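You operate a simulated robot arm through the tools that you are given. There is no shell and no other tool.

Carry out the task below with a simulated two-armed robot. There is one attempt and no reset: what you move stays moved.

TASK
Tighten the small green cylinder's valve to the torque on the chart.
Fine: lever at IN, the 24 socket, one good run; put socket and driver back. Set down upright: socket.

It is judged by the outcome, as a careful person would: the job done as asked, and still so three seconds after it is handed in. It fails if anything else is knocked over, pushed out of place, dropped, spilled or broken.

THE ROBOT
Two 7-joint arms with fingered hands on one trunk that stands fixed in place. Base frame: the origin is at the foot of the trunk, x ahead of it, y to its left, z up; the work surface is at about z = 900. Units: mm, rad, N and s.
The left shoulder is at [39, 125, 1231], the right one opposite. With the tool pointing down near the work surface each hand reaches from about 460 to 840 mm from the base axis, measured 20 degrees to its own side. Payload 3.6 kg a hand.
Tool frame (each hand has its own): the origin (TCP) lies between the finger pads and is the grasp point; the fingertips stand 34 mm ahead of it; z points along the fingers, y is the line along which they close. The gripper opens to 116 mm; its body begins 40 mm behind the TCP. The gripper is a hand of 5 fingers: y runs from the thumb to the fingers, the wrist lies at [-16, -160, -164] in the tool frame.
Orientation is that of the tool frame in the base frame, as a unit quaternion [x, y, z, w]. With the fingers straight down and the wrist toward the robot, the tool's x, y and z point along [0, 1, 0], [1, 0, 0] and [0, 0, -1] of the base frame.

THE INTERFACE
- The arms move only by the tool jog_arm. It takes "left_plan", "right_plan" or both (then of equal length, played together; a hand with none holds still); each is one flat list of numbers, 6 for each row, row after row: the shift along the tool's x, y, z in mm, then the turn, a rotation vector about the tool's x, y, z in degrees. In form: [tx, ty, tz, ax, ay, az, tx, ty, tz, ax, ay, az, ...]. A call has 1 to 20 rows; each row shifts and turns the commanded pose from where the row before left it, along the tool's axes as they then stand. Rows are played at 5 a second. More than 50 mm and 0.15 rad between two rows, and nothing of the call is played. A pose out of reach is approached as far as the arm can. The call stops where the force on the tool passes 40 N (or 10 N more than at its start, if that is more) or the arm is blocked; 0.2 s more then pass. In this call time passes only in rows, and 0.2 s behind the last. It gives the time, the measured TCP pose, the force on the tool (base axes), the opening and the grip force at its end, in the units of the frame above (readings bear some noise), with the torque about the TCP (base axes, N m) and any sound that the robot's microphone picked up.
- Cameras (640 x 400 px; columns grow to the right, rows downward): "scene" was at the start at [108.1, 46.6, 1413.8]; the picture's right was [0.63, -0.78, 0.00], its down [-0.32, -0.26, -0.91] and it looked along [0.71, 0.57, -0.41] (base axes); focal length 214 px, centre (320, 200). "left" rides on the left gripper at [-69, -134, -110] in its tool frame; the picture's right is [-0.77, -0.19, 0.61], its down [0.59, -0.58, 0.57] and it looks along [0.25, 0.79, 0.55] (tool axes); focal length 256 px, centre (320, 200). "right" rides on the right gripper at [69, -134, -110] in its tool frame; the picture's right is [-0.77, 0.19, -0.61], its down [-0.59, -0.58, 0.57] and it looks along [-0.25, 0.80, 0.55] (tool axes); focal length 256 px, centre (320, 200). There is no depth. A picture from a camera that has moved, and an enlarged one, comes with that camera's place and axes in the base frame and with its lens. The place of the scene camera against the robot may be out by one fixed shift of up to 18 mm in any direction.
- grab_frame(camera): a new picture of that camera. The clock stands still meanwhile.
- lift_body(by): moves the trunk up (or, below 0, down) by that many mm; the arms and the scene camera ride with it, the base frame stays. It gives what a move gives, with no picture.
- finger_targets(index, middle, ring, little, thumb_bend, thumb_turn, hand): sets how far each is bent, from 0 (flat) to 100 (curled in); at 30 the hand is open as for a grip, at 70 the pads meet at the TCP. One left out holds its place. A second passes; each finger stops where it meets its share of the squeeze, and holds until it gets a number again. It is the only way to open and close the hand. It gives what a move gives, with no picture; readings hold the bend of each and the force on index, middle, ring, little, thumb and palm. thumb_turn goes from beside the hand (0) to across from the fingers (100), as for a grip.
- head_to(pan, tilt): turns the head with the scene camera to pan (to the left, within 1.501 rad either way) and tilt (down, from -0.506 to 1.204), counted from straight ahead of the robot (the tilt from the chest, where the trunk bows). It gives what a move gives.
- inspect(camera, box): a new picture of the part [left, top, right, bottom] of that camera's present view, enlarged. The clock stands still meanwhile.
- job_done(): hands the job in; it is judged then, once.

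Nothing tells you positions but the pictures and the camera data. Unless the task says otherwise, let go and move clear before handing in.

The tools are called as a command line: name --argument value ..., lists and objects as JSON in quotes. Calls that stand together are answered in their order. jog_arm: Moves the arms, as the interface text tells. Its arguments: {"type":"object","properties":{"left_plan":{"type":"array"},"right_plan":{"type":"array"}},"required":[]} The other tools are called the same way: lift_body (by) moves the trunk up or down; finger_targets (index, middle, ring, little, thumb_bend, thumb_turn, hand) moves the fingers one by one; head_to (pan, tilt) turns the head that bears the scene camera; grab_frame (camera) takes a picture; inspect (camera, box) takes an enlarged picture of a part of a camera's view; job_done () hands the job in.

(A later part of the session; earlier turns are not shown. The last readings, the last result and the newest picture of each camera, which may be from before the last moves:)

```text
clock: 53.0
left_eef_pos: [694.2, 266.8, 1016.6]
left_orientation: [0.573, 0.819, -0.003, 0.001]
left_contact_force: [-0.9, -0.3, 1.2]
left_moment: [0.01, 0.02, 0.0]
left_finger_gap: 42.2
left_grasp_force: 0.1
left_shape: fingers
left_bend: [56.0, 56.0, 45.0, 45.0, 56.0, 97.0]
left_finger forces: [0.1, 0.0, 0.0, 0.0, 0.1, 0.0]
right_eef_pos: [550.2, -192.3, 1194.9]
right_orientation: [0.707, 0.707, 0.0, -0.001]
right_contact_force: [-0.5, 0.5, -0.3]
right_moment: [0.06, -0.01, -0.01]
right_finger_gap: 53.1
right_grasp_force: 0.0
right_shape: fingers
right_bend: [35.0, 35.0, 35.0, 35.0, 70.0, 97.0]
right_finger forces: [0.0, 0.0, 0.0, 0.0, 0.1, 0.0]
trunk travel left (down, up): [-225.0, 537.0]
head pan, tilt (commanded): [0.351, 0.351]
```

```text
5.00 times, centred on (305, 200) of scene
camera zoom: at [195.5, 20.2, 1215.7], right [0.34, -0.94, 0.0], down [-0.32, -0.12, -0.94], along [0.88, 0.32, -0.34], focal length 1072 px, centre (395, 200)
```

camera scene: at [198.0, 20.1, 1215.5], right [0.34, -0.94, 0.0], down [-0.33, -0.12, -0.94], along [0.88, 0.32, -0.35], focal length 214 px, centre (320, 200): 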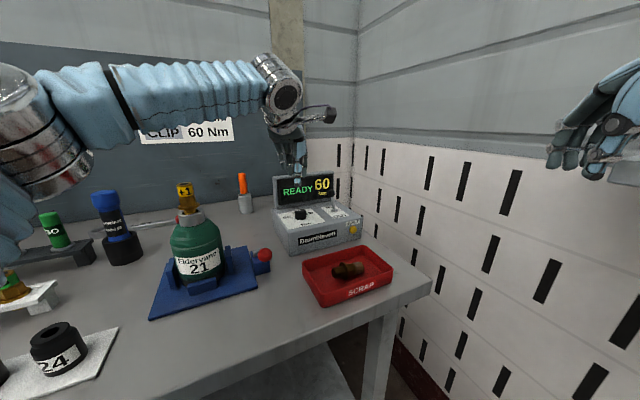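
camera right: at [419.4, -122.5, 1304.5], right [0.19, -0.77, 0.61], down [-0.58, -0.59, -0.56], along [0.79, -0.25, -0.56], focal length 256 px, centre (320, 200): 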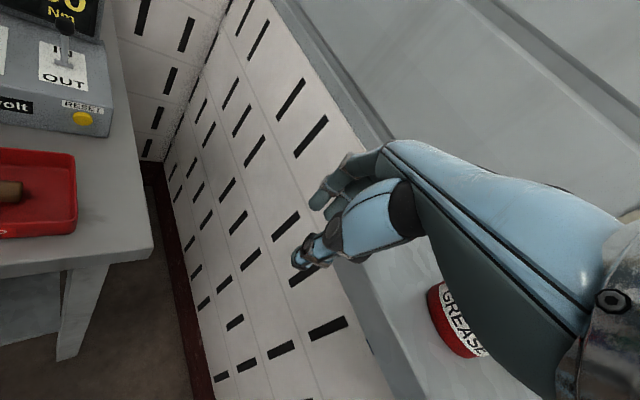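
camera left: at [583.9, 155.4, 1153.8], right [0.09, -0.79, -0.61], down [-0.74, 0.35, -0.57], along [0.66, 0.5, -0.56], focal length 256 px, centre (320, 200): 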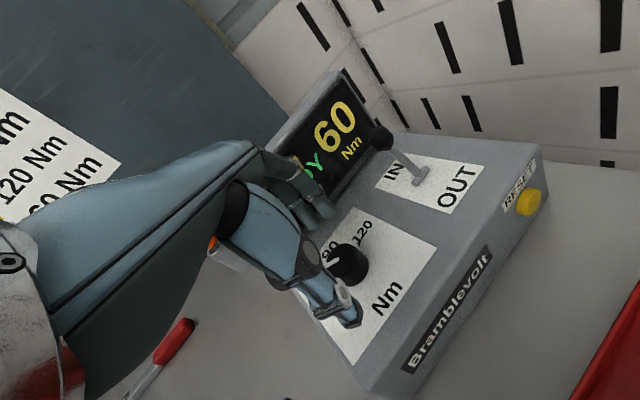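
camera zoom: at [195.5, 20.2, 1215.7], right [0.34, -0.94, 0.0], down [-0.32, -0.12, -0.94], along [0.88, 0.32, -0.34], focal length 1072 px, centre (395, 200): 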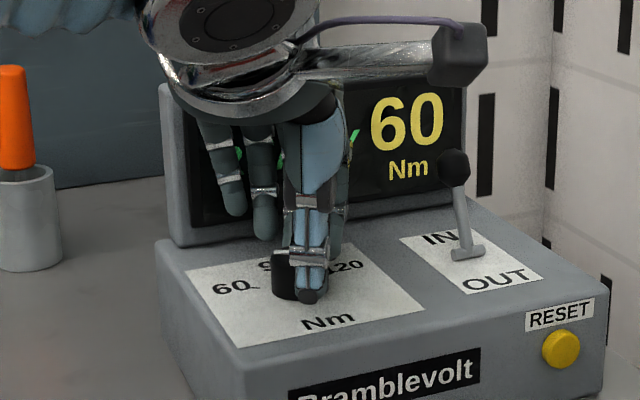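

The thumb is now low in front of the knob. I'll close in on it.

finger_targets --hand "left" --index 63 --middle 63 --thumb_bend 64

inspect --camera "left" --box '[270, 180, 410, 340]'

inspect --camera "scene" --box '[265, 160, 345, 240]'

```text
clock: 54.0
left_eef_pos: [692.9, 266.4, 1017.0]
left_orientation: [0.573, 0.819, 0.0, 0.001]
left_contact_force: [0.7, 0.5, -0.6]
left_moment: [0.0, -0.02, -0.02]
left_finger_gap: 23.3
left_grasp_force: 3.6
left_shape: fingers
left_bend: [63.0, 61.0, 45.0, 45.0, 63.0, 97.0]
left_finger forces: [0.3, 2.9, 0.0, 0.0, 2.8, 0.0]
right_eef_pos: [550.6, -191.2, 1194.6]
right_orientation: [0.707, 0.708, -0.001, -0.001]
right_contact_force: [-0.7, -0.1, -0.5]
right_moment: [0.02, -0.01, 0.01]
right_finger_gap: 53.1
right_grasp_force: 0.1
right_shape: fingers
right_bend: [35.0, 35.0, 35.0, 35.0, 70.0, 97.0]
right_finger forces: [0.1, 0.1, 0.1, 0.1, 0.0, 0.0]
trunk travel left (down, up): [-225.0, 537.0]
head pan, tilt (commanded): [0.351, 0.351]
```

```text
2.50 times, centred on (340, 260) of left
camera zoom: at [592.2, 155.4, 1129.0], right [0.09, -0.79, -0.61], down [-0.74, 0.35, -0.57], along [0.66, 0.5, -0.56], focal length 640 px, centre (270, 50)
```

zoom: 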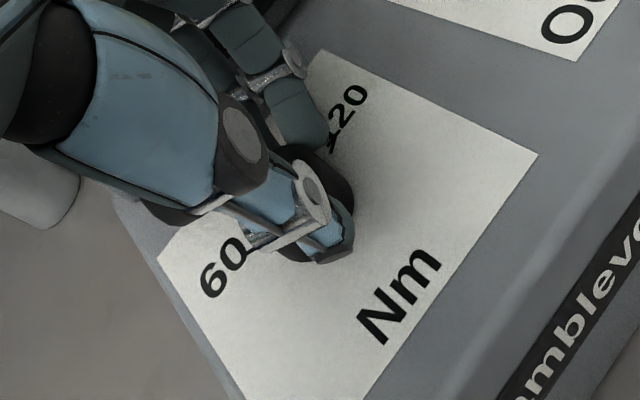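

```text
5.00 times, centred on (305, 200) of scene
camera zoom: at [195.5, 20.2, 1215.7], right [0.34, -0.94, 0.0], down [-0.32, -0.12, -0.94], along [0.88, 0.32, -0.34], focal length 1072 px, centre (395, 200)
```

zoom: 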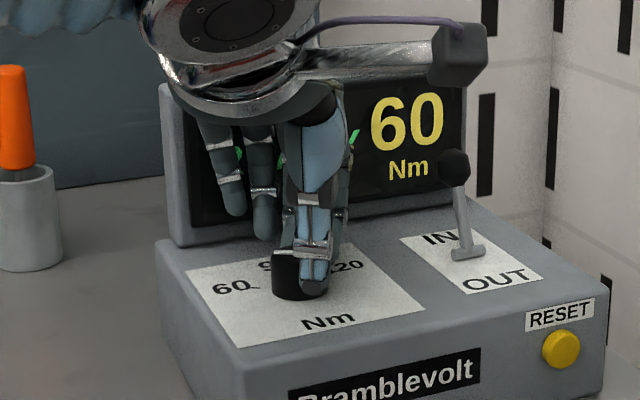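

I have a pinch, but it sits about 8 mm right of the knob centre. I'll ease off, shift, and re-grip more firmly.

finger_targets --hand "left" --index 56 --middle 55 --thumb_bend 56

jog_arm --left_plan '[8, 0, 0, 0, 0, 0]'

finger_targets --hand "left" --index 66 --middle 66 --thumb_bend 67

inspect --camera "left" --box '[270, 180, 410, 340]'

inspect --camera "scene" --box '[265, 160, 345, 240]'

```text
clock: 55.0
left_eef_pos: [693.0, 266.7, 1017.0]
left_orientation: [0.573, 0.819, -0.001, 0.001]
left_contact_force: [-0.2, -0.1, -0.1]
left_moment: [0.01, 0.02, -0.02]
left_finger_gap: 41.0
left_grasp_force: 0.0
left_shape: fingers
left_bend: [56.0, 55.0, 45.0, 45.0, 56.0, 97.0]
left_finger forces: [0.0, 0.0, 0.0, 0.1, 0.0, 0.0]
right_eef_pos: [551.2, -192.4, 1194.9]
right_orientation: [0.707, 0.707, 0.0, -0.001]
right_contact_force: [0.8, -0.3, 0.9]
right_moment: [0.0, -0.01, -0.03]
right_finger_gap: 53.1
right_grasp_force: 0.0
right_shape: fingers
right_bend: [35.0, 35.0, 35.0, 35.0, 70.0, 97.0]
right_finger forces: [0.1, 0.0, 0.1, 0.1, 0.0, 0.0]
trunk travel left (down, up): [-225.0, 537.0]
head pan, tilt (commanded): [0.351, 0.351]
```

```text
clock: 55.4
left_eef_pos: [690.0, 274.2, 1014.9]
left_orientation: [0.573, 0.819, -0.002, 0.001]
left_contact_force: [-0.3, 1.2, 0.4]
left_moment: [-0.01, -0.01, 0.0]
left_finger_gap: 41.3
left_grasp_force: 0.0
left_shape: fingers
left_bend: [56.0, 55.0, 45.0, 45.0, 56.0, 97.0]
left_finger forces: [0.0, 0.1, 0.0, 0.0, 0.0, 0.0]
right_eef_pos: [552.4, -191.8, 1195.0]
right_orientation: [0.707, 0.707, -0.001, 0.0]
right_contact_force: [-0.5, 0.0, -0.2]
right_moment: [0.0, 0.02, 0.02]
right_finger_gap: 53.0
right_grasp_force: 0.2
right_shape: fingers
right_bend: [35.0, 35.0, 35.0, 35.0, 70.0, 97.0]
right_finger forces: [0.0, 0.0, 0.1, 0.0, 0.0, 0.1]
trunk travel left (down, up): [-225.0, 537.0]
head pan, tilt (commanded): [0.351, 0.351]
```

```text
clock: 56.4
left_eef_pos: [691.4, 273.8, 1015.9]
left_orientation: [0.574, 0.819, -0.001, 0.001]
left_contact_force: [-1.0, 0.3, 0.1]
left_moment: [0.01, -0.01, -0.01]
left_finger_gap: 26.3
left_grasp_force: 10.0
left_shape: fingers
left_bend: [62.0, 63.0, 45.0, 45.0, 63.0, 97.0]
left_finger forces: [5.9, 3.4, 0.1, 0.0, 9.9, 0.0]
right_eef_pos: [550.9, -192.8, 1194.0]
right_orientation: [0.707, 0.708, 0.0, -0.001]
right_contact_force: [1.3, -0.4, 0.0]
right_moment: [0.01, -0.02, -0.02]
right_finger_gap: 52.9
right_grasp_force: 0.0
right_shape: fingers
right_bend: [35.0, 35.0, 35.0, 35.0, 70.0, 97.0]
right_finger forces: [0.0, 0.0, 0.1, 0.1, 0.1, 0.0]
trunk travel left (down, up): [-225.0, 537.0]
head pan, tilt (commanded): [0.351, 0.351]
```

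```text
2.50 times, centred on (340, 260) of left
camera zoom: at [589.3, 162.6, 1128.1], right [0.09, -0.79, -0.61], down [-0.74, 0.35, -0.57], along [0.66, 0.5, -0.56], focal length 640 px, centre (270, 50)
```

zoom: 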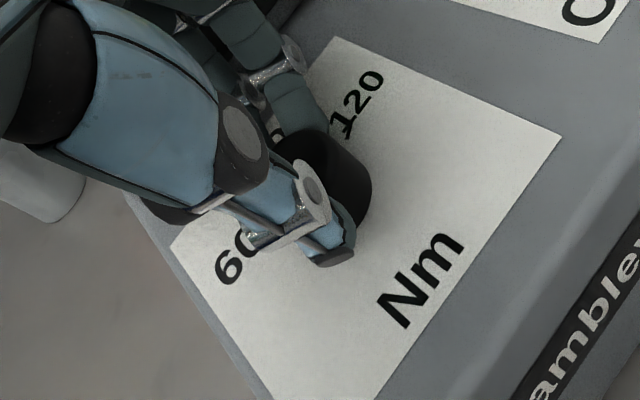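

```text
5.00 times, centred on (305, 200) of scene
camera zoom: at [195.5, 20.2, 1215.7], right [0.34, -0.94, 0.0], down [-0.32, -0.12, -0.94], along [0.88, 0.32, -0.34], focal length 1072 px, centre (395, 200)
```

zoom: 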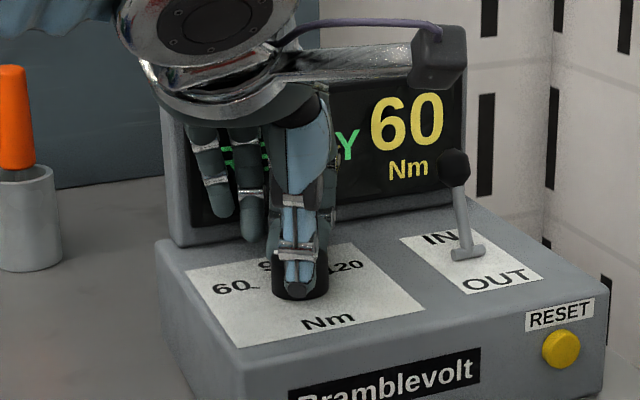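

The pinch is now centred and balanced at about 10 N. I'll turn clockwise by 60° and watch the display.

jog_arm --left_plan '[0, 0, 0, 0, 0, 7.5, 0, 0, 0, 0, 0, 7.5, 0, 0, 0, 0, 0, 7.5, 0, 0, 0, 0, 0, 7.5]'

inspect --camera "scene" --box '[265, 160, 345, 240]'

inspect --camera "left" --box '[270, 180, 410, 340]'

```text
clock: 57.4
left_eef_pos: [691.8, 274.1, 1016.5]
left_orientation: [0.767, 0.642, -0.002, 0.002]
left_contact_force: [4.4, 1.0, -2.1]
left_moment: [0.06, -0.13, 0.05]
left_finger_gap: 26.3
left_grasp_force: 11.1
left_shape: fingers
left_bend: [62.0, 63.0, 45.0, 45.0, 64.0, 97.0]
left_finger forces: [7.4, 5.2, 0.0, 0.1, 8.5, 0.1]
right_eef_pos: [552.8, -192.2, 1194.0]
right_orientation: [0.707, 0.707, -0.001, 0.0]
right_contact_force: [0.1, 0.0, -0.9]
right_moment: [0.01, 0.02, 0.0]
right_finger_gap: 53.3
right_grasp_force: 0.1
right_shape: fingers
right_bend: [35.0, 35.0, 35.0, 35.0, 70.0, 97.0]
right_finger forces: [0.1, 0.0, 0.0, 0.1, 0.0, 0.0]
trunk travel left (down, up): [-225.0, 537.0]
head pan, tilt (commanded): [0.351, 0.351]
```

```text
5.00 times, centred on (305, 200) of scene
camera zoom: at [196.9, 20.4, 1215.6], right [0.34, -0.94, 0.0], down [-0.32, -0.12, -0.94], along [0.88, 0.32, -0.35], focal length 1072 px, centre (395, 200)
```

zoom: 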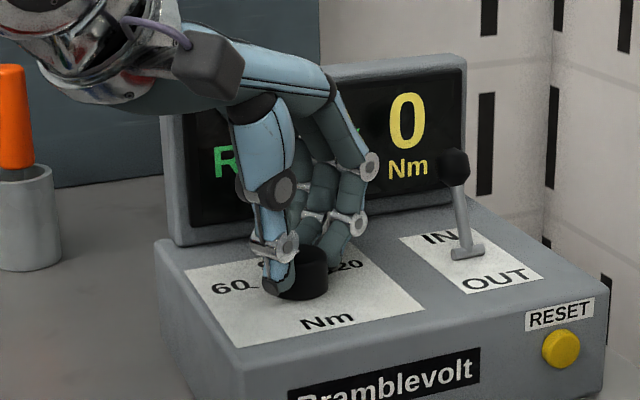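

```text
2.50 times, centred on (340, 260) of left
camera zoom: at [548.8, 229.2, 1128.2], right [-0.32, -0.73, -0.61], down [-0.47, 0.68, -0.57], along [0.83, 0.1, -0.55], focal length 640 px, centre (270, 50)
```

zoom: 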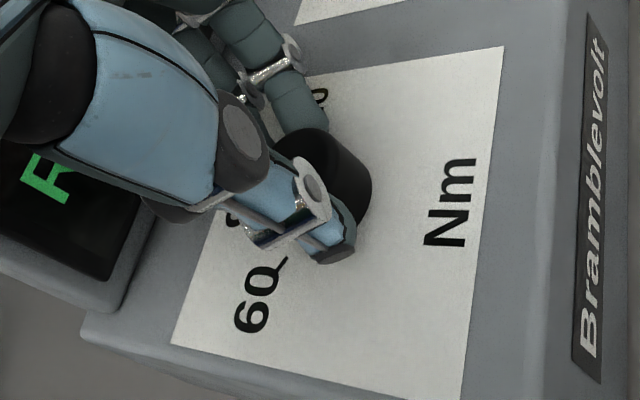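

jog_arm --left_plan '[0, 0, 0, 0, 0, 7.5, 0, 0, 0, 0, 0, 7.5, 0, 0, 0, 0, 0, 7.5, 0, 0, 0, 0, 0, 7.5]'

inspect --camera "scene" --box '[265, 160, 345, 240]'

grab_frame --camera "left"

```text
clock: 58.4
left_eef_pos: [692.6, 273.4, 1016.1]
left_orientation: [0.907, 0.421, -0.002, 0.002]
left_contact_force: [6.1, -4.4, -4.3]
left_moment: [-0.12, -0.23, 0.05]
left_finger_gap: 26.5
left_grasp_force: 11.3
left_shape: fingers
left_bend: [61.0, 62.0, 45.0, 45.0, 64.0, 97.0]
left_finger forces: [8.4, 6.1, 0.0, 0.1, 6.5, 0.0]
right_eef_pos: [552.6, -191.9, 1193.6]
right_orientation: [0.707, 0.708, -0.001, -0.001]
right_contact_force: [-0.4, -0.2, 0.9]
right_moment: [-0.01, 0.02, 0.03]
right_finger_gap: 53.0
right_grasp_force: 0.0
right_shape: fingers
right_bend: [35.0, 35.0, 35.0, 35.0, 70.0, 97.0]
right_finger forces: [0.0, 0.0, 0.1, 0.0, 0.1, 0.0]
trunk travel left (down, up): [-225.0, 537.0]
head pan, tilt (commanded): [0.351, 0.351]
```

```text
5.00 times, centred on (305, 200) of scene
camera zoom: at [201.3, 20.3, 1215.2], right [0.34, -0.94, 0.0], down [-0.33, -0.12, -0.94], along [0.88, 0.32, -0.35], focal length 1072 px, centre (395, 200)
```

zoom: 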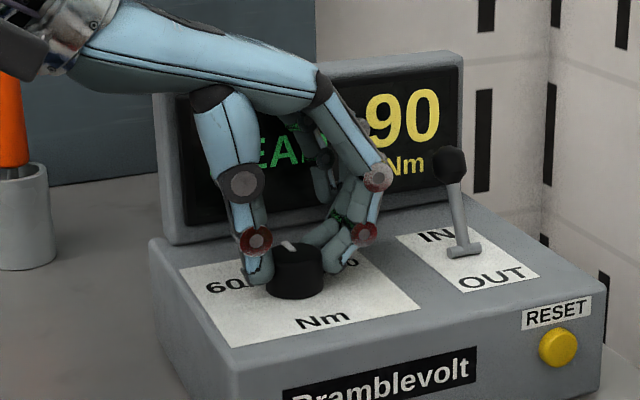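

```text
taken
camera left: at [547.2, 307.5, 1128.4], right [-0.64, -0.47, -0.61], down [-0.06, 0.82, -0.57], along [0.77, -0.33, -0.55], focal length 256 px, centre (320, 200)
```

left: 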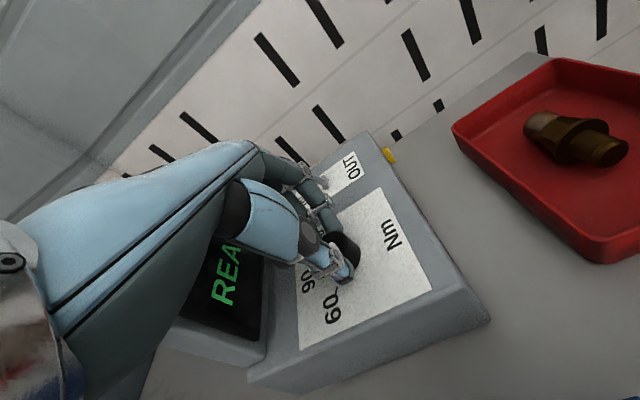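

The display now reads 90. I'll release, lift clear, turn back, and re-grip at the same spot for the second 60°.

finger_targets --hand "left" --index 50 --middle 50 --thumb_bend 50

jog_arm --left_plan '[0, 0, -20, 0, 0, 0, 0, 0, -20, 0, 0, 0, 0, 0, 0, 0, 0, -7.5, 0, 0, 0, 0, 0, -7.5, 0, 0, 0, 0, 0, -7.5, 0, 0, 0, 0, 0, -7.5, 0, 0, 0, 0, 0, -7.5, 0, 0, 0, 0, 0, -7.5, 0, 0, 0, 0, 0, -7.5, 0, 0, 0, 0, 0, -7.5]'

inspect --camera "scene" --box '[265, 160, 345, 240]'

inspect --camera "left" --box '[270, 180, 410, 340]'

```text
clock: 59.4
left_eef_pos: [690.4, 273.6, 1017.9]
left_orientation: [0.907, 0.422, -0.001, 0.001]
left_contact_force: [0.5, -0.4, 1.1]
left_moment: [-0.01, 0.0, 0.02]
left_finger_gap: 58.7
left_grasp_force: 0.1
left_shape: fingers
left_bend: [50.0, 50.0, 45.0, 45.0, 50.0, 97.0]
left_finger forces: [0.0, 0.0, 0.1, 0.0, 0.0, 0.0]
right_eef_pos: [550.9, -192.2, 1194.4]
right_orientation: [0.707, 0.707, -0.001, 0.0]
right_contact_force: [-0.1, -0.3, 0.0]
right_moment: [-0.01, 0.01, -0.01]
right_finger_gap: 53.1
right_grasp_force: 0.0
right_shape: fingers
right_bend: [35.0, 35.0, 35.0, 35.0, 70.0, 97.0]
right_finger forces: [0.0, 0.0, 0.0, 0.0, 0.0, 0.0]
trunk travel left (down, up): [-225.0, 537.0]
head pan, tilt (commanded): [0.351, 0.351]
```

```text
clock: 61.6
left_eef_pos: [691.6, 273.5, 1057.0]
left_orientation: [0.573, 0.82, -0.001, 0.001]
left_contact_force: [0.2, 0.1, 0.6]
left_moment: [-0.01, 0.03, -0.01]
left_finger_gap: 59.1
left_grasp_force: 0.1
left_shape: fingers
left_bend: [50.0, 50.0, 45.0, 45.0, 50.0, 97.0]
left_finger forces: [0.0, 0.0, 0.0, 0.0, 0.0, 0.1]
right_eef_pos: [552.0, -191.7, 1195.4]
right_orientation: [0.707, 0.707, -0.001, -0.001]
right_contact_force: [0.4, -1.3, -0.5]
right_moment: [-0.01, -0.03, 0.0]
right_finger_gap: 52.9
right_grasp_force: 0.0
right_shape: fingers
right_bend: [35.0, 35.0, 35.0, 35.0, 70.0, 97.0]
right_finger forces: [0.0, 0.1, 0.0, 0.1, 0.1, 0.0]
trunk travel left (down, up): [-225.0, 537.0]
head pan, tilt (commanded): [0.351, 0.351]
```

```text
5.00 times, centred on (305, 200) of scene
camera zoom: at [195.7, 20.0, 1215.7], right [0.34, -0.94, 0.0], down [-0.32, -0.12, -0.94], along [0.88, 0.32, -0.34], focal length 1072 px, centre (395, 200)
```

zoom: 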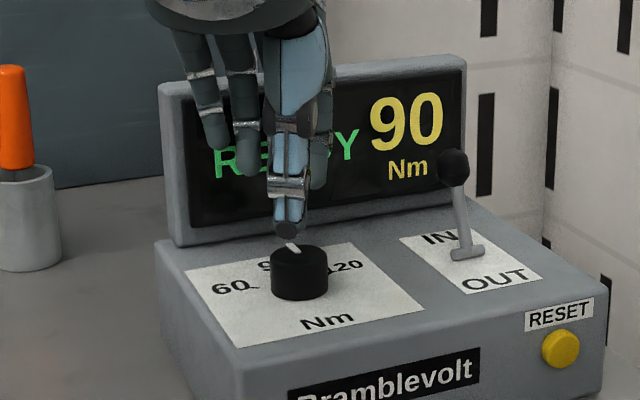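

```text
2.50 times, centred on (340, 260) of left
camera zoom: at [589.3, 162.5, 1169.7], right [0.09, -0.79, -0.61], down [-0.74, 0.35, -0.57], along [0.66, 0.5, -0.55], focal length 640 px, centre (270, 50)
```

zoom: 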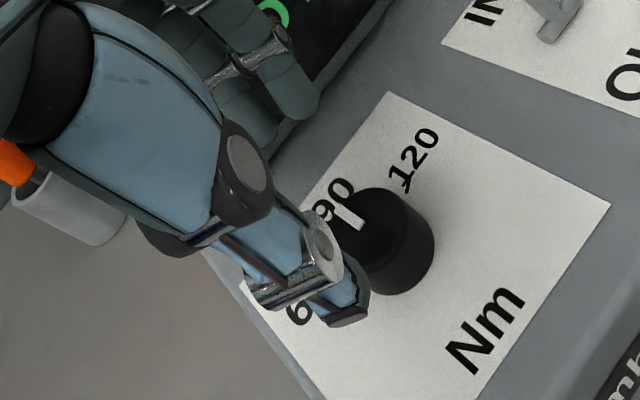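

jog_arm --left_plan '[0, 0, 20, 0, 0, 0, 0, 0, 20, 0, 0, 0]'

finger_targets --hand "left" --index 66 --middle 66 --thumb_bend 67

inspect --camera "scene" --box '[265, 160, 345, 240]'

```text
clock: 62.2
left_eef_pos: [689.8, 274.0, 1016.8]
left_orientation: [0.573, 0.819, -0.001, 0.001]
left_contact_force: [0.6, 1.2, 0.6]
left_moment: [0.02, 0.0, -0.03]
left_finger_gap: 58.8
left_grasp_force: 0.1
left_shape: fingers
left_bend: [50.0, 50.0, 45.0, 45.0, 50.0, 97.0]
left_finger forces: [0.1, 0.0, 0.0, 0.0, 0.1, 0.0]
right_eef_pos: [551.7, -193.0, 1195.2]
right_orientation: [0.708, 0.707, -0.001, 0.0]
right_contact_force: [0.0, -0.1, 0.5]
right_moment: [0.03, 0.02, -0.01]
right_finger_gap: 53.0
right_grasp_force: 0.0
right_shape: fingers
right_bend: [35.0, 35.0, 35.0, 35.0, 70.0, 97.0]
right_finger forces: [0.0, 0.0, 0.0, 0.1, 0.0, 0.1]
trunk travel left (down, up): [-225.0, 537.0]
head pan, tilt (commanded): [0.351, 0.351]
```

```text
clock: 63.2
left_eef_pos: [690.9, 274.8, 1015.2]
left_orientation: [0.574, 0.819, -0.002, 0.0]
left_contact_force: [-1.2, 0.4, -2.1]
left_moment: [0.02, 0.07, -0.02]
left_finger_gap: 26.5
left_grasp_force: 9.6
left_shape: fingers
left_bend: [62.0, 64.0, 45.0, 45.0, 63.0, 97.0]
left_finger forces: [6.0, 2.5, 0.1, 0.1, 10.0, 0.0]
right_eef_pos: [551.5, -192.4, 1195.2]
right_orientation: [0.708, 0.707, 0.0, -0.001]
right_contact_force: [0.3, -0.1, 0.5]
right_moment: [0.02, -0.01, 0.0]
right_finger_gap: 53.1
right_grasp_force: 0.1
right_shape: fingers
right_bend: [35.0, 35.0, 35.0, 35.0, 70.0, 97.0]
right_finger forces: [0.0, 0.0, 0.1, 0.0, 0.0, 0.0]
trunk travel left (down, up): [-225.0, 537.0]
head pan, tilt (commanded): [0.351, 0.351]
```

```text
5.00 times, centred on (305, 200) of scene
camera zoom: at [195.4, 20.2, 1215.7], right [0.34, -0.94, 0.0], down [-0.32, -0.12, -0.94], along [0.88, 0.32, -0.34], focal length 1072 px, centre (395, 200)
```

zoom: 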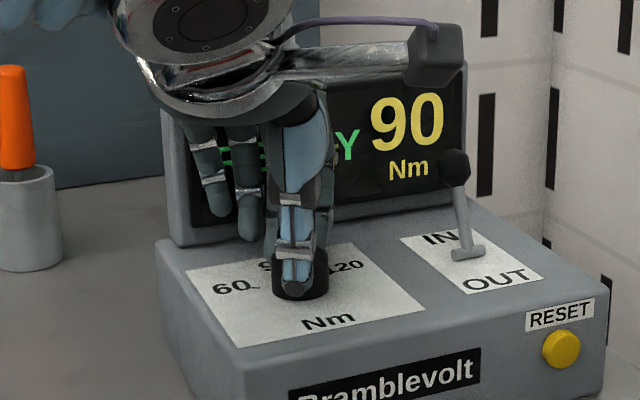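

The grip repeats well. Turning the second 60° clockwise.

jog_arm --left_plan '[0, 0, 0, 0, 0, 7.5, 0, 0, 0, 0, 0, 7.5, 0, 0, 0, 0, 0, 7.5, 0, 0, 0, 0, 0, 7.5, 0, 0, 0, 0, 0, 7.5, 0, 0, 0, 0, 0, 7.5, 0, 0, 0, 0, 0, 7.5, 0, 0, 0, 0, 0, 7.5]'

inspect --camera "scene" --box '[265, 160, 345, 240]'

```text
clock: 65.0
left_eef_pos: [693.1, 274.3, 1016.4]
left_orientation: [0.907, 0.422, -0.001, 0.003]
left_contact_force: [11.6, 0.7, 0.1]
left_moment: [0.01, -0.45, 0.09]
left_finger_gap: 26.5
left_grasp_force: 12.0
left_shape: fingers
left_bend: [62.0, 63.0, 45.0, 45.0, 64.0, 98.0]
left_finger forces: [8.7, 8.3, 0.0, 0.0, 6.4, 0.0]
right_eef_pos: [554.0, -192.2, 1194.3]
right_orientation: [0.707, 0.707, -0.001, 0.0]
right_contact_force: [0.7, -0.6, -0.5]
right_moment: [-0.02, 0.0, -0.05]
right_finger_gap: 53.1
right_grasp_force: 0.1
right_shape: fingers
right_bend: [35.0, 35.0, 35.0, 35.0, 70.0, 97.0]
right_finger forces: [0.0, 0.0, 0.0, 0.0, 0.1, 0.2]
trunk travel left (down, up): [-225.0, 537.0]
head pan, tilt (commanded): [0.351, 0.351]
```

```text
5.00 times, centred on (305, 200) of scene
camera zoom: at [202.1, 21.1, 1215.2], right [0.34, -0.94, 0.0], down [-0.33, -0.12, -0.94], along [0.88, 0.32, -0.35], focal length 1072 px, centre (395, 200)
```

zoom: 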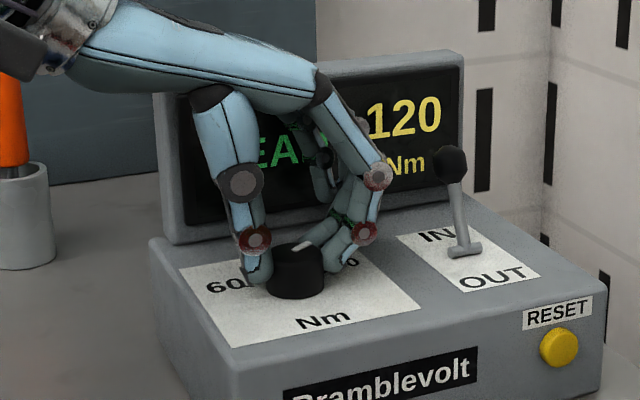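

Display reads 120. I'll release and lift straight up, then confirm the panel.

finger_targets --hand "left" --index 48 --middle 48 --thumb_bend 48

jog_arm --left_plan '[0, 0, -30, 0, 0, 0, 0, 0, -40, 0, 0, 0, 0, 0, -40, 0, 0, 0]'

inspect --camera "scene" --box '[255, 120, 375, 250]'

grab_frame --camera "left"

```text
clock: 66.0
left_eef_pos: [690.0, 274.7, 1016.7]
left_orientation: [0.906, 0.423, 0.0, 0.002]
left_contact_force: [0.2, -0.2, -0.1]
left_moment: [0.03, 0.02, 0.0]
left_finger_gap: 64.6
left_grasp_force: 0.1
left_shape: fingers
left_bend: [48.0, 48.0, 45.0, 45.0, 48.0, 97.0]
left_finger forces: [0.0, 0.1, 0.0, 0.0, 0.0, 0.0]
right_eef_pos: [551.4, -192.0, 1195.8]
right_orientation: [0.708, 0.707, 0.0, 0.0]
right_contact_force: [-0.7, 0.6, 0.1]
right_moment: [-0.01, -0.01, 0.02]
right_finger_gap: 53.1
right_grasp_force: 0.1
right_shape: fingers
right_bend: [35.0, 35.0, 35.0, 35.0, 70.0, 97.0]
right_finger forces: [0.0, 0.0, 0.0, 0.0, 0.0, 0.1]
trunk travel left (down, up): [-225.0, 537.0]
head pan, tilt (commanded): [0.351, 0.351]
```

```text
clock: 66.8
left_eef_pos: [678.1, 276.2, 1118.2]
left_orientation: [0.906, 0.423, -0.002, 0.001]
left_contact_force: [-0.4, -0.3, -0.5]
left_moment: [0.01, -0.03, 0.02]
left_finger_gap: 65.1
left_grasp_force: 0.1
left_shape: fingers
left_bend: [48.0, 48.0, 45.0, 45.0, 48.0, 97.0]
left_finger forces: [0.0, 0.1, 0.0, 0.0, 0.1, 0.0]
left hand out of reach, approached as far as the arm can: row 3
right_eef_pos: [553.2, -192.4, 1194.3]
right_orientation: [0.706, 0.708, -0.002, -0.002]
right_contact_force: [-0.6, -0.6, -0.4]
right_moment: [0.03, -0.01, -0.02]
right_finger_gap: 53.2
right_grasp_force: 0.0
right_shape: fingers
right_bend: [35.0, 35.0, 35.0, 35.0, 70.0, 97.0]
right_finger forces: [0.0, 0.0, 0.0, 0.0, 0.0, 0.0]
trunk travel left (down, up): [-225.0, 537.0]
head pan, tilt (commanded): [0.351, 0.351]
```

```text
3.08 times, centred on (315, 185) of scene
camera zoom: at [198.3, 20.2, 1215.6], right [0.34, -0.94, 0.0], down [-0.33, -0.12, -0.94], along [0.88, 0.32, -0.35], focal length 660 px, centre (335, 246)
```

zoom: 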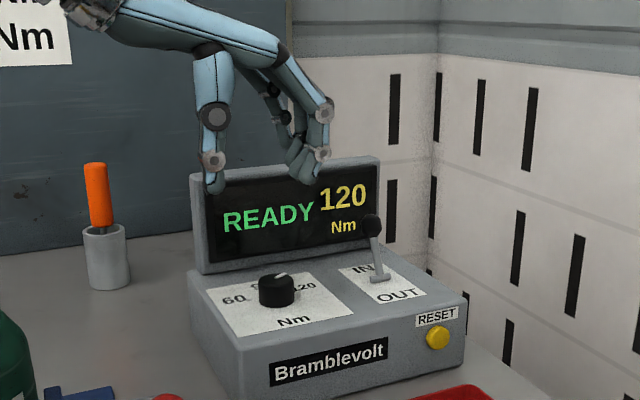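

```text
taken
camera left: at [533.0, 307.5, 1231.4], right [-0.64, -0.47, -0.61], down [-0.07, 0.82, -0.57], along [0.77, -0.32, -0.56], focal length 256 px, centre (320, 200)
```

left: 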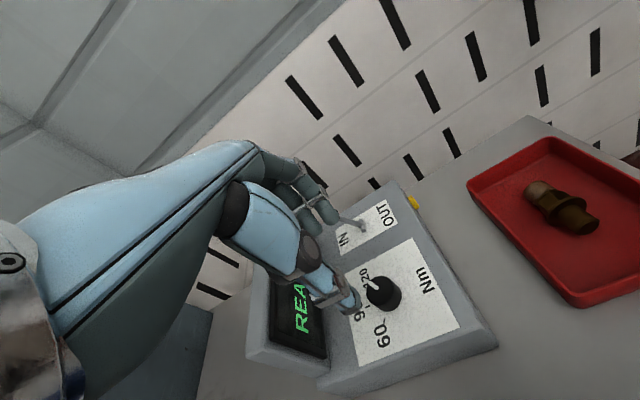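

The controller is set: READY 120, lever IN. I'll raise the trunk back to its starting height, which also lifts the left hand straight up from the panel, and look over the scene again.

lift_body --by 200

jog_arm --left_plan '[0, -40, 0, 0, 0, 0, 0, -40, 0, 0, 0, -7, 0, -40, 0, 0, 0, -7, 0, -40, 0, 0, 0, -7, 0, -40, 0, 0, 0, -7, 0, -40, 0, 0, 0, -7]'

head_to --pan 0.9 --tilt 0.55

grab_frame --camera "scene"

grab_frame --camera "left"

```text
clock: 69.0
left_eef_pos: [601.5, 275.8, 1425.0]
left_orientation: [0.903, 0.421, 0.078, 0.038]
left_contact_force: [1.2, -0.2, -0.6]
left_moment: [0.0, 0.01, 0.0]
left_finger_gap: 64.9
left_grasp_force: 0.1
left_shape: fingers
left_bend: [48.0, 48.0, 45.0, 45.0, 48.0, 97.0]
left_finger forces: [0.1, 0.0, 0.0, 0.0, 0.0, 0.0]
right_eef_pos: [553.6, -190.3, 1395.5]
right_orientation: [0.707, 0.707, 0.0, 0.0]
right_contact_force: [-0.2, 0.0, 0.3]
right_moment: [0.03, -0.01, 0.0]
right_finger_gap: 53.2
right_grasp_force: 0.1
right_shape: fingers
right_bend: [35.0, 35.0, 35.0, 35.0, 70.0, 97.0]
right_finger forces: [0.0, 0.1, 0.0, 0.0, 0.0, 0.0]
trunk travel left (down, up): [-425.0, 337.0]
head pan, tilt (commanded): [0.351, 0.351]
```

```text
clock: 70.4
left_eef_pos: [397.8, 387.3, 1388.2]
left_orientation: [0.734, 0.674, 0.064, 0.06]
left_contact_force: [-0.7, 0.0, 0.2]
left_moment: [0.01, -0.06, 0.02]
left_finger_gap: 64.9
left_grasp_force: 0.0
left_shape: fingers
left_bend: [48.0, 48.0, 45.0, 45.0, 48.0, 97.0]
left_finger forces: [0.0, 0.0, 0.0, 0.0, 0.0, 0.1]
right_eef_pos: [550.0, -190.8, 1397.0]
right_orientation: [0.707, 0.707, 0.0, 0.0]
right_contact_force: [-1.0, 0.1, -0.2]
right_moment: [0.01, 0.0, 0.02]
right_finger_gap: 53.0
right_grasp_force: 0.1
right_shape: fingers
right_bend: [35.0, 35.0, 35.0, 35.0, 70.0, 97.0]
right_finger forces: [0.0, 0.0, 0.1, 0.0, 0.0, 0.0]
trunk travel left (down, up): [-425.0, 337.0]
head pan, tilt (commanded): [0.351, 0.351]
```

```text
clock: 71.3
left_eef_pos: [397.8, 387.8, 1388.3]
left_orientation: [0.735, 0.673, 0.063, 0.06]
left_contact_force: [-0.8, -0.6, 0.0]
left_moment: [0.01, 0.0, -0.03]
left_finger_gap: 64.6
left_grasp_force: 0.1
left_shape: fingers
left_bend: [48.0, 48.0, 45.0, 45.0, 48.0, 97.0]
left_finger forces: [0.0, 0.0, 0.1, 0.2, 0.0, 0.1]
right_eef_pos: [551.3, -189.4, 1394.5]
right_orientation: [0.707, 0.707, 0.0, -0.001]
right_contact_force: [0.6, -0.5, -0.1]
right_moment: [0.04, 0.01, -0.02]
right_finger_gap: 52.9
right_grasp_force: 0.1
right_shape: fingers
right_bend: [35.0, 35.0, 35.0, 35.0, 70.0, 97.0]
right_finger forces: [0.0, 0.0, 0.0, 0.1, 0.0, 0.0]
trunk travel left (down, up): [-425.0, 337.0]
head pan, tilt (commanded): [0.901, 0.55]
```

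```text
taken
camera scene: at [91.9, 58.8, 1401.9], right [0.78, -0.62, 0.0], down [-0.33, -0.41, -0.85], along [0.53, 0.67, -0.52], focal length 214 px, centre (320, 200)
```

scene: 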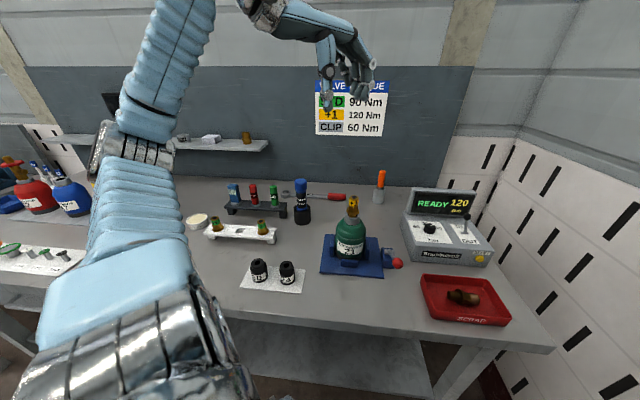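

```text
taken
camera left: at [242.9, 330.0, 1475.0], right [-0.14, -0.75, -0.64], down [-0.42, 0.64, -0.65], along [0.9, 0.17, -0.4], focal length 256 px, centre (320, 200)
```

left: 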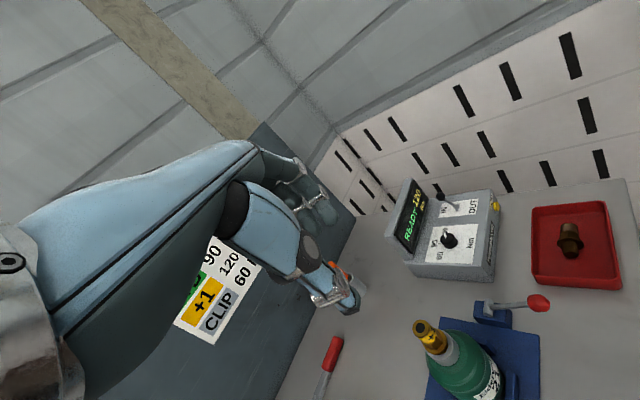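

Lifting tilted the left hand by about 10°. I'll level it and bring it above the 24 socket for a closer look.

jog_arm --left_plan '[0, 0, 0, 5, 0, 0, 0, 0, 0, 5, 0, 0, 0, 0, 0, 0, 0, -5, 7.1, -18, 34, 0, 0, 0, 7.1, -18, 34, 0, 0, 0, 7.1, -18, 34, 0, 0, 0, 7.1, -18, 34, 0, 0, 0, 7.1, -18, 34, 0, 0, 0, 7.1, -18, 34, 0, 0, 0]'

grab_frame --camera "left"

grab_frame --camera "scene"

```text
clock: 73.3
left_eef_pos: [288.0, 431.3, 1183.4]
left_orientation: [0.706, 0.708, 0.005, -0.003]
left_contact_force: [-0.2, -0.5, -0.1]
left_moment: [0.0, -0.04, 0.0]
left_finger_gap: 65.1
left_grasp_force: 0.1
left_shape: fingers
left_bend: [48.0, 48.0, 45.0, 45.0, 48.0, 97.0]
left_finger forces: [0.0, 0.1, 0.0, 0.0, 0.0, 0.1]
right_eef_pos: [551.1, -189.1, 1395.6]
right_orientation: [0.707, 0.708, 0.001, -0.001]
right_contact_force: [-0.9, -0.4, 0.0]
right_moment: [0.0, 0.01, 0.01]
right_finger_gap: 52.7
right_grasp_force: 0.1
right_shape: fingers
right_bend: [35.0, 35.0, 35.0, 35.0, 70.0, 97.0]
right_finger forces: [0.0, 0.0, 0.0, 0.0, 0.0, 0.0]
trunk travel left (down, up): [-425.0, 337.0]
head pan, tilt (commanded): [0.901, 0.55]
```

```text
taken
camera left: at [154.2, 359.6, 1293.4], right [-0.18, -0.76, -0.62], down [-0.58, 0.59, -0.56], along [0.8, 0.26, -0.55], focal length 256 px, centre (320, 200)
```

left: 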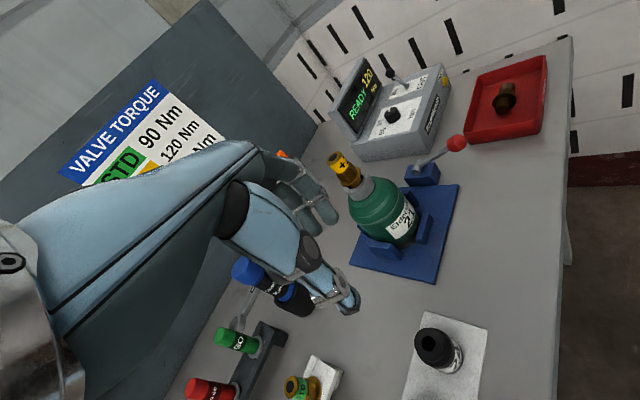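

```text
taken
camera scene: at [90.9, 59.3, 1402.0], right [0.78, -0.62, 0.0], down [-0.32, -0.41, -0.85], along [0.53, 0.67, -0.52], focal length 214 px, centre (320, 200)
```

scene: 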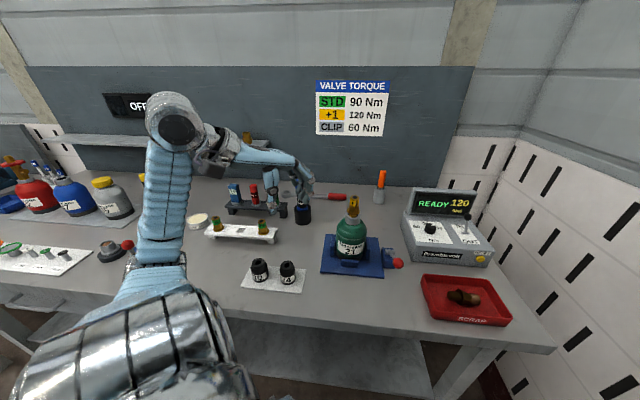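

inspect --camera "left" --box '[395, 305, 485, 395]'

inspect --camera "scene" --box '[235, 250, 310, 300]'

```text
4.44 times, centred on (440, 350) of left
camera zoom: at [154.2, 359.6, 1293.4], right [-0.18, -0.76, -0.62], down [-0.58, 0.59, -0.56], along [0.8, 0.26, -0.55], focal length 1138 px, centre (-213, -467)
```

zoom: 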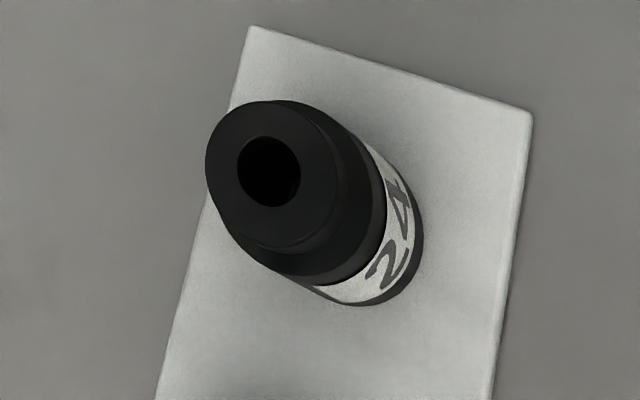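

```text
8.00 times, centred on (272, 275) of scene
camera zoom: at [90.9, 59.3, 1402.0], right [0.78, -0.62, 0.0], down [-0.32, -0.41, -0.85], along [0.53, 0.67, -0.52], focal length 1716 px, centre (700, -400)
```

zoom: 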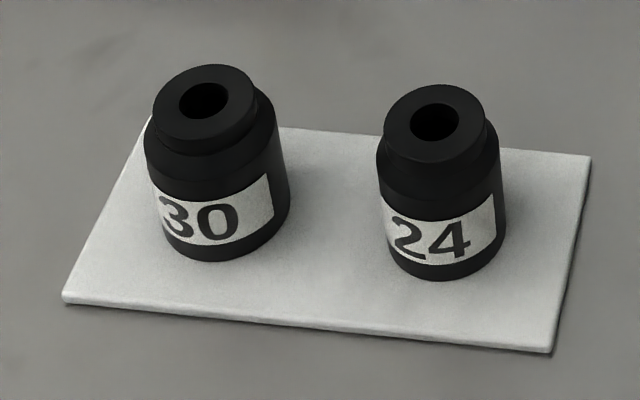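

The 24 socket's axis comes out at about (270, 438), standing from z≈904 to 962, about 45 mm wide, and the 30 socket is 77 mm away. I'll open the hand, centre above the 24 and descend partway to check alignment.

finger_targets --hand "left" --index 40 --middle 40 --ring 40 --little 40 --thumb_bend 40

jog_arm --left_plan '[3, -6, 35, 0, -0.6, 0, 3, -6, 35, 0, 0, 0, 3, -5, 35, 0, 0, 0, 1, 0, 35, 0, 0, 0]'

grab_frame --camera "left"

inspect --camera "scene" --box '[210, 190, 330, 310]'

```text
clock: 74.3
left_eef_pos: [288.0, 430.3, 1182.4]
left_orientation: [0.707, 0.707, 0.005, -0.005]
left_contact_force: [0.6, 0.0, -0.4]
left_moment: [0.03, -0.01, 0.02]
left_finger_gap: 88.1
left_grasp_force: 0.1
left_shape: fingers
left_bend: [40.0, 40.0, 40.0, 40.0, 40.0, 97.0]
left_finger forces: [0.0, 0.0, 0.0, 0.0, 0.1, 0.1]
right_eef_pos: [551.6, -189.3, 1397.1]
right_orientation: [0.708, 0.706, -0.001, -0.001]
right_contact_force: [0.5, -0.4, -0.5]
right_moment: [0.02, -0.03, -0.02]
right_finger_gap: 53.1
right_grasp_force: 0.1
right_shape: fingers
right_bend: [35.0, 35.0, 35.0, 35.0, 70.0, 97.0]
right_finger forces: [0.1, 0.0, 0.1, 0.0, 0.0, 0.0]
trunk travel left (down, up): [-425.0, 337.0]
head pan, tilt (commanded): [0.901, 0.55]
```

```text
clock: 75.3
left_eef_pos: [270.5, 440.9, 1042.3]
left_orientation: [0.706, 0.708, 0.001, 0.0]
left_contact_force: [0.0, 0.4, 0.7]
left_moment: [-0.06, 0.01, 0.0]
left_finger_gap: 88.3
left_grasp_force: 0.1
left_shape: fingers
left_bend: [40.0, 40.0, 40.0, 40.0, 40.0, 97.0]
left_finger forces: [0.0, 0.0, 0.1, 0.1, 0.0, 0.0]
right_eef_pos: [551.9, -190.6, 1395.9]
right_orientation: [0.707, 0.707, -0.001, -0.001]
right_contact_force: [-0.2, -0.3, -0.9]
right_moment: [0.0, -0.03, -0.04]
right_finger_gap: 52.9
right_grasp_force: 0.0
right_shape: fingers
right_bend: [35.0, 35.0, 35.0, 35.0, 70.0, 97.0]
right_finger forces: [0.0, 0.0, 0.0, 0.1, 0.0, 0.1]
trunk travel left (down, up): [-425.0, 337.0]
head pan, tilt (commanded): [0.901, 0.55]
```

```text
taken
camera left: at [137.2, 371.2, 1153.6], right [-0.18, -0.77, -0.61], down [-0.58, 0.59, -0.57], along [0.8, 0.25, -0.55], focal length 256 px, centre (320, 200)
```

left: 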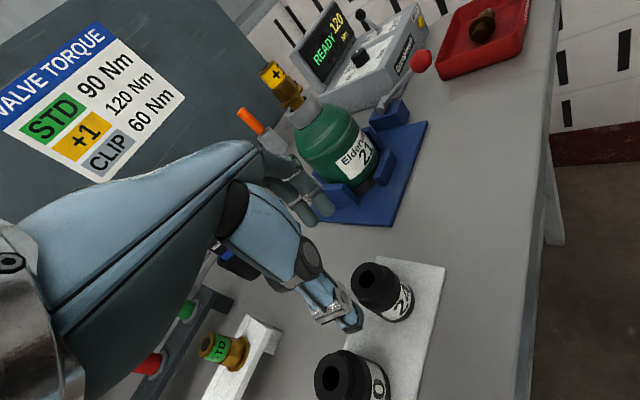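

```text
3.33 times, centred on (270, 250) of scene
camera zoom: at [91.6, 58.6, 1401.9], right [0.78, -0.62, 0.0], down [-0.32, -0.41, -0.85], along [0.53, 0.67, -0.52], focal length 715 px, centre (487, 33)
```

zoom: 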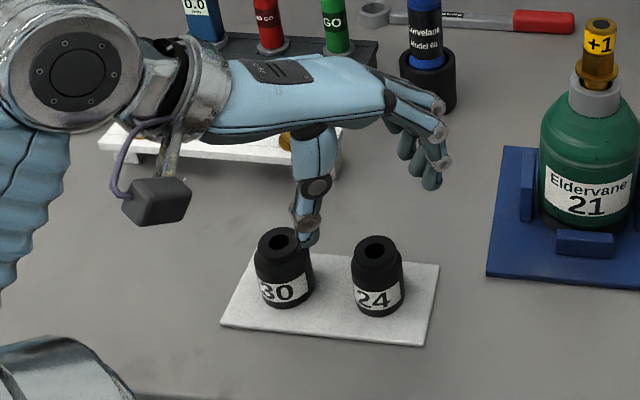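

inspect --camera "left" --box '[310, 240, 430, 360]'

```text
3.33 times, centred on (370, 300) of left
camera zoom: at [137.2, 371.2, 1153.6], right [-0.18, -0.77, -0.61], down [-0.58, 0.59, -0.57], along [0.8, 0.25, -0.55], focal length 853 px, centre (153, -133)
```

zoom: 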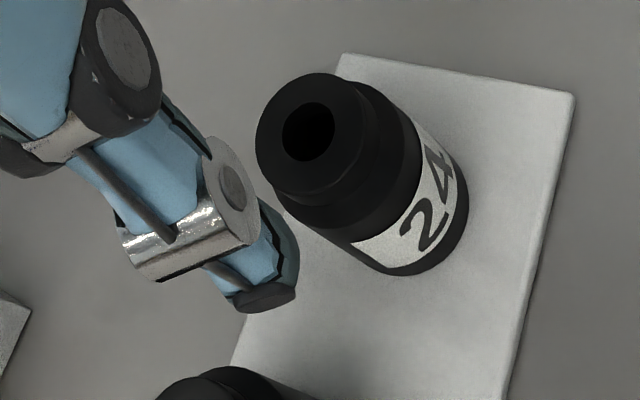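

Aligned. Descending over the socket.

jog_arm --left_plan '[0, 0, 32, 0, 0, 0, 0, 0, 32, 0, 0, 0, 0, 0, 30, 0, 0, 0]'

grab_frame --camera "left"

inspect --camera "scene" --box '[210, 200, 330, 310]'

```text
clock: 76.1
left_eef_pos: [270.1, 442.1, 950.1]
left_orientation: [0.707, 0.707, 0.0, -0.001]
left_contact_force: [-1.1, -0.1, -0.2]
left_moment: [-0.02, 0.01, -0.01]
left_finger_gap: 88.5
left_grasp_force: 0.0
left_shape: fingers
left_bend: [40.0, 40.0, 40.0, 40.0, 40.0, 97.0]
left_finger forces: [0.0, 0.0, 0.1, 0.1, 0.0, 0.0]
right_eef_pos: [552.0, -189.4, 1395.4]
right_orientation: [0.707, 0.707, -0.001, -0.001]
right_contact_force: [0.5, -0.3, -0.1]
right_moment: [0.02, -0.03, -0.01]
right_finger_gap: 52.9
right_grasp_force: 0.0
right_shape: fingers
right_bend: [35.0, 35.0, 35.0, 35.0, 70.0, 97.0]
right_finger forces: [0.0, 0.0, 0.0, 0.1, 0.0, 0.0]
trunk travel left (down, up): [-425.0, 337.0]
head pan, tilt (commanded): [0.901, 0.55]
```

```text
taken
camera left: at [137.4, 372.4, 1062.1], right [-0.19, -0.77, -0.61], down [-0.58, 0.59, -0.56], along [0.8, 0.25, -0.55], focal length 256 px, centre (320, 200)
```

left: 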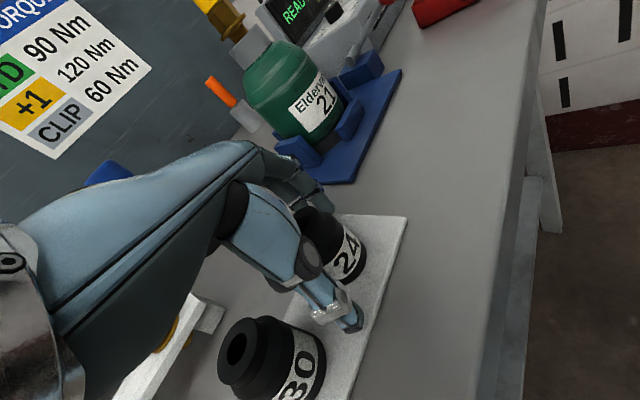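

```text
3.64 times, centred on (270, 255) of scene
camera zoom: at [91.6, 58.9, 1401.9], right [0.78, -0.62, 0.0], down [-0.32, -0.41, -0.85], along [0.53, 0.67, -0.52], focal length 780 px, centre (502, 0)
```

zoom: 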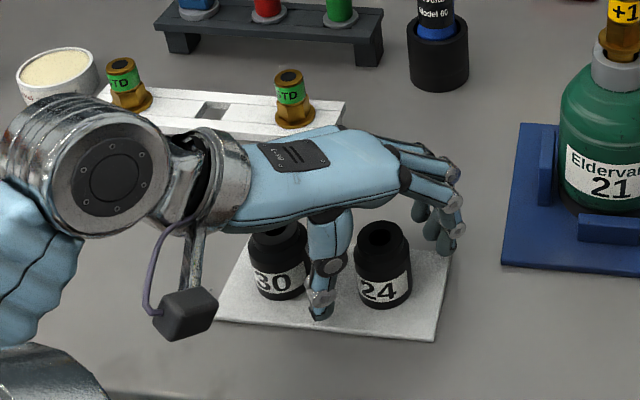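

The socket is between thumb and fingers. Closing on it.

finger_targets --hand "left" --index 58 --middle 58 --ring 58 --little 55 --thumb_bend 58

inspect --camera "left" --box '[220, 160, 420, 360]'

inspect --camera "scene" --box '[210, 200, 330, 310]'

```text
clock: 77.1
left_eef_pos: [269.4, 441.3, 950.7]
left_orientation: [0.707, 0.707, 0.0, -0.001]
left_contact_force: [-0.4, -0.2, -0.3]
left_moment: [0.0, 0.02, -0.01]
left_finger_gap: 39.6
left_grasp_force: 0.1
left_shape: fingers
left_bend: [57.0, 57.0, 57.0, 55.0, 57.0, 97.0]
left_finger forces: [0.0, 0.0, 0.1, 0.0, 0.3, 0.0]
right_eef_pos: [551.9, -189.8, 1396.0]
right_orientation: [0.706, 0.708, 0.0, -0.001]
right_contact_force: [0.5, 0.1, 0.1]
right_moment: [-0.03, 0.01, 0.01]
right_finger_gap: 52.8
right_grasp_force: 0.0
right_shape: fingers
right_bend: [35.0, 35.0, 35.0, 35.0, 70.0, 97.0]
right_finger forces: [0.0, 0.0, 0.1, 0.0, 0.0, 0.1]
trunk travel left (down, up): [-425.0, 337.0]
head pan, tilt (commanded): [0.901, 0.55]
```

```text
2.00 times, centred on (320, 260) of left
camera zoom: at [137.6, 372.4, 1062.5], right [-0.19, -0.77, -0.61], down [-0.58, 0.59, -0.57], along [0.8, 0.25, -0.55], focal length 512 px, centre (320, 80)
```

zoom: 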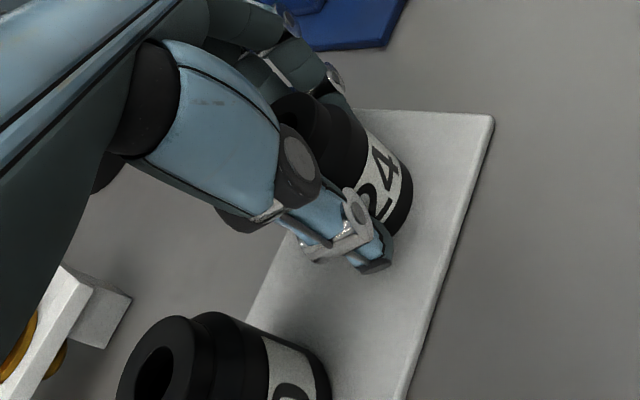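

```text
3.64 times, centred on (270, 255) of scene
camera zoom: at [91.7, 58.8, 1401.9], right [0.78, -0.62, 0.0], down [-0.32, -0.41, -0.85], along [0.53, 0.67, -0.52], focal length 780 px, centre (502, 0)
```

zoom: 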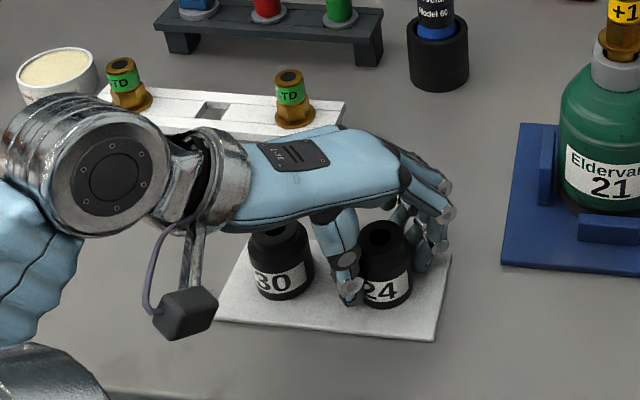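

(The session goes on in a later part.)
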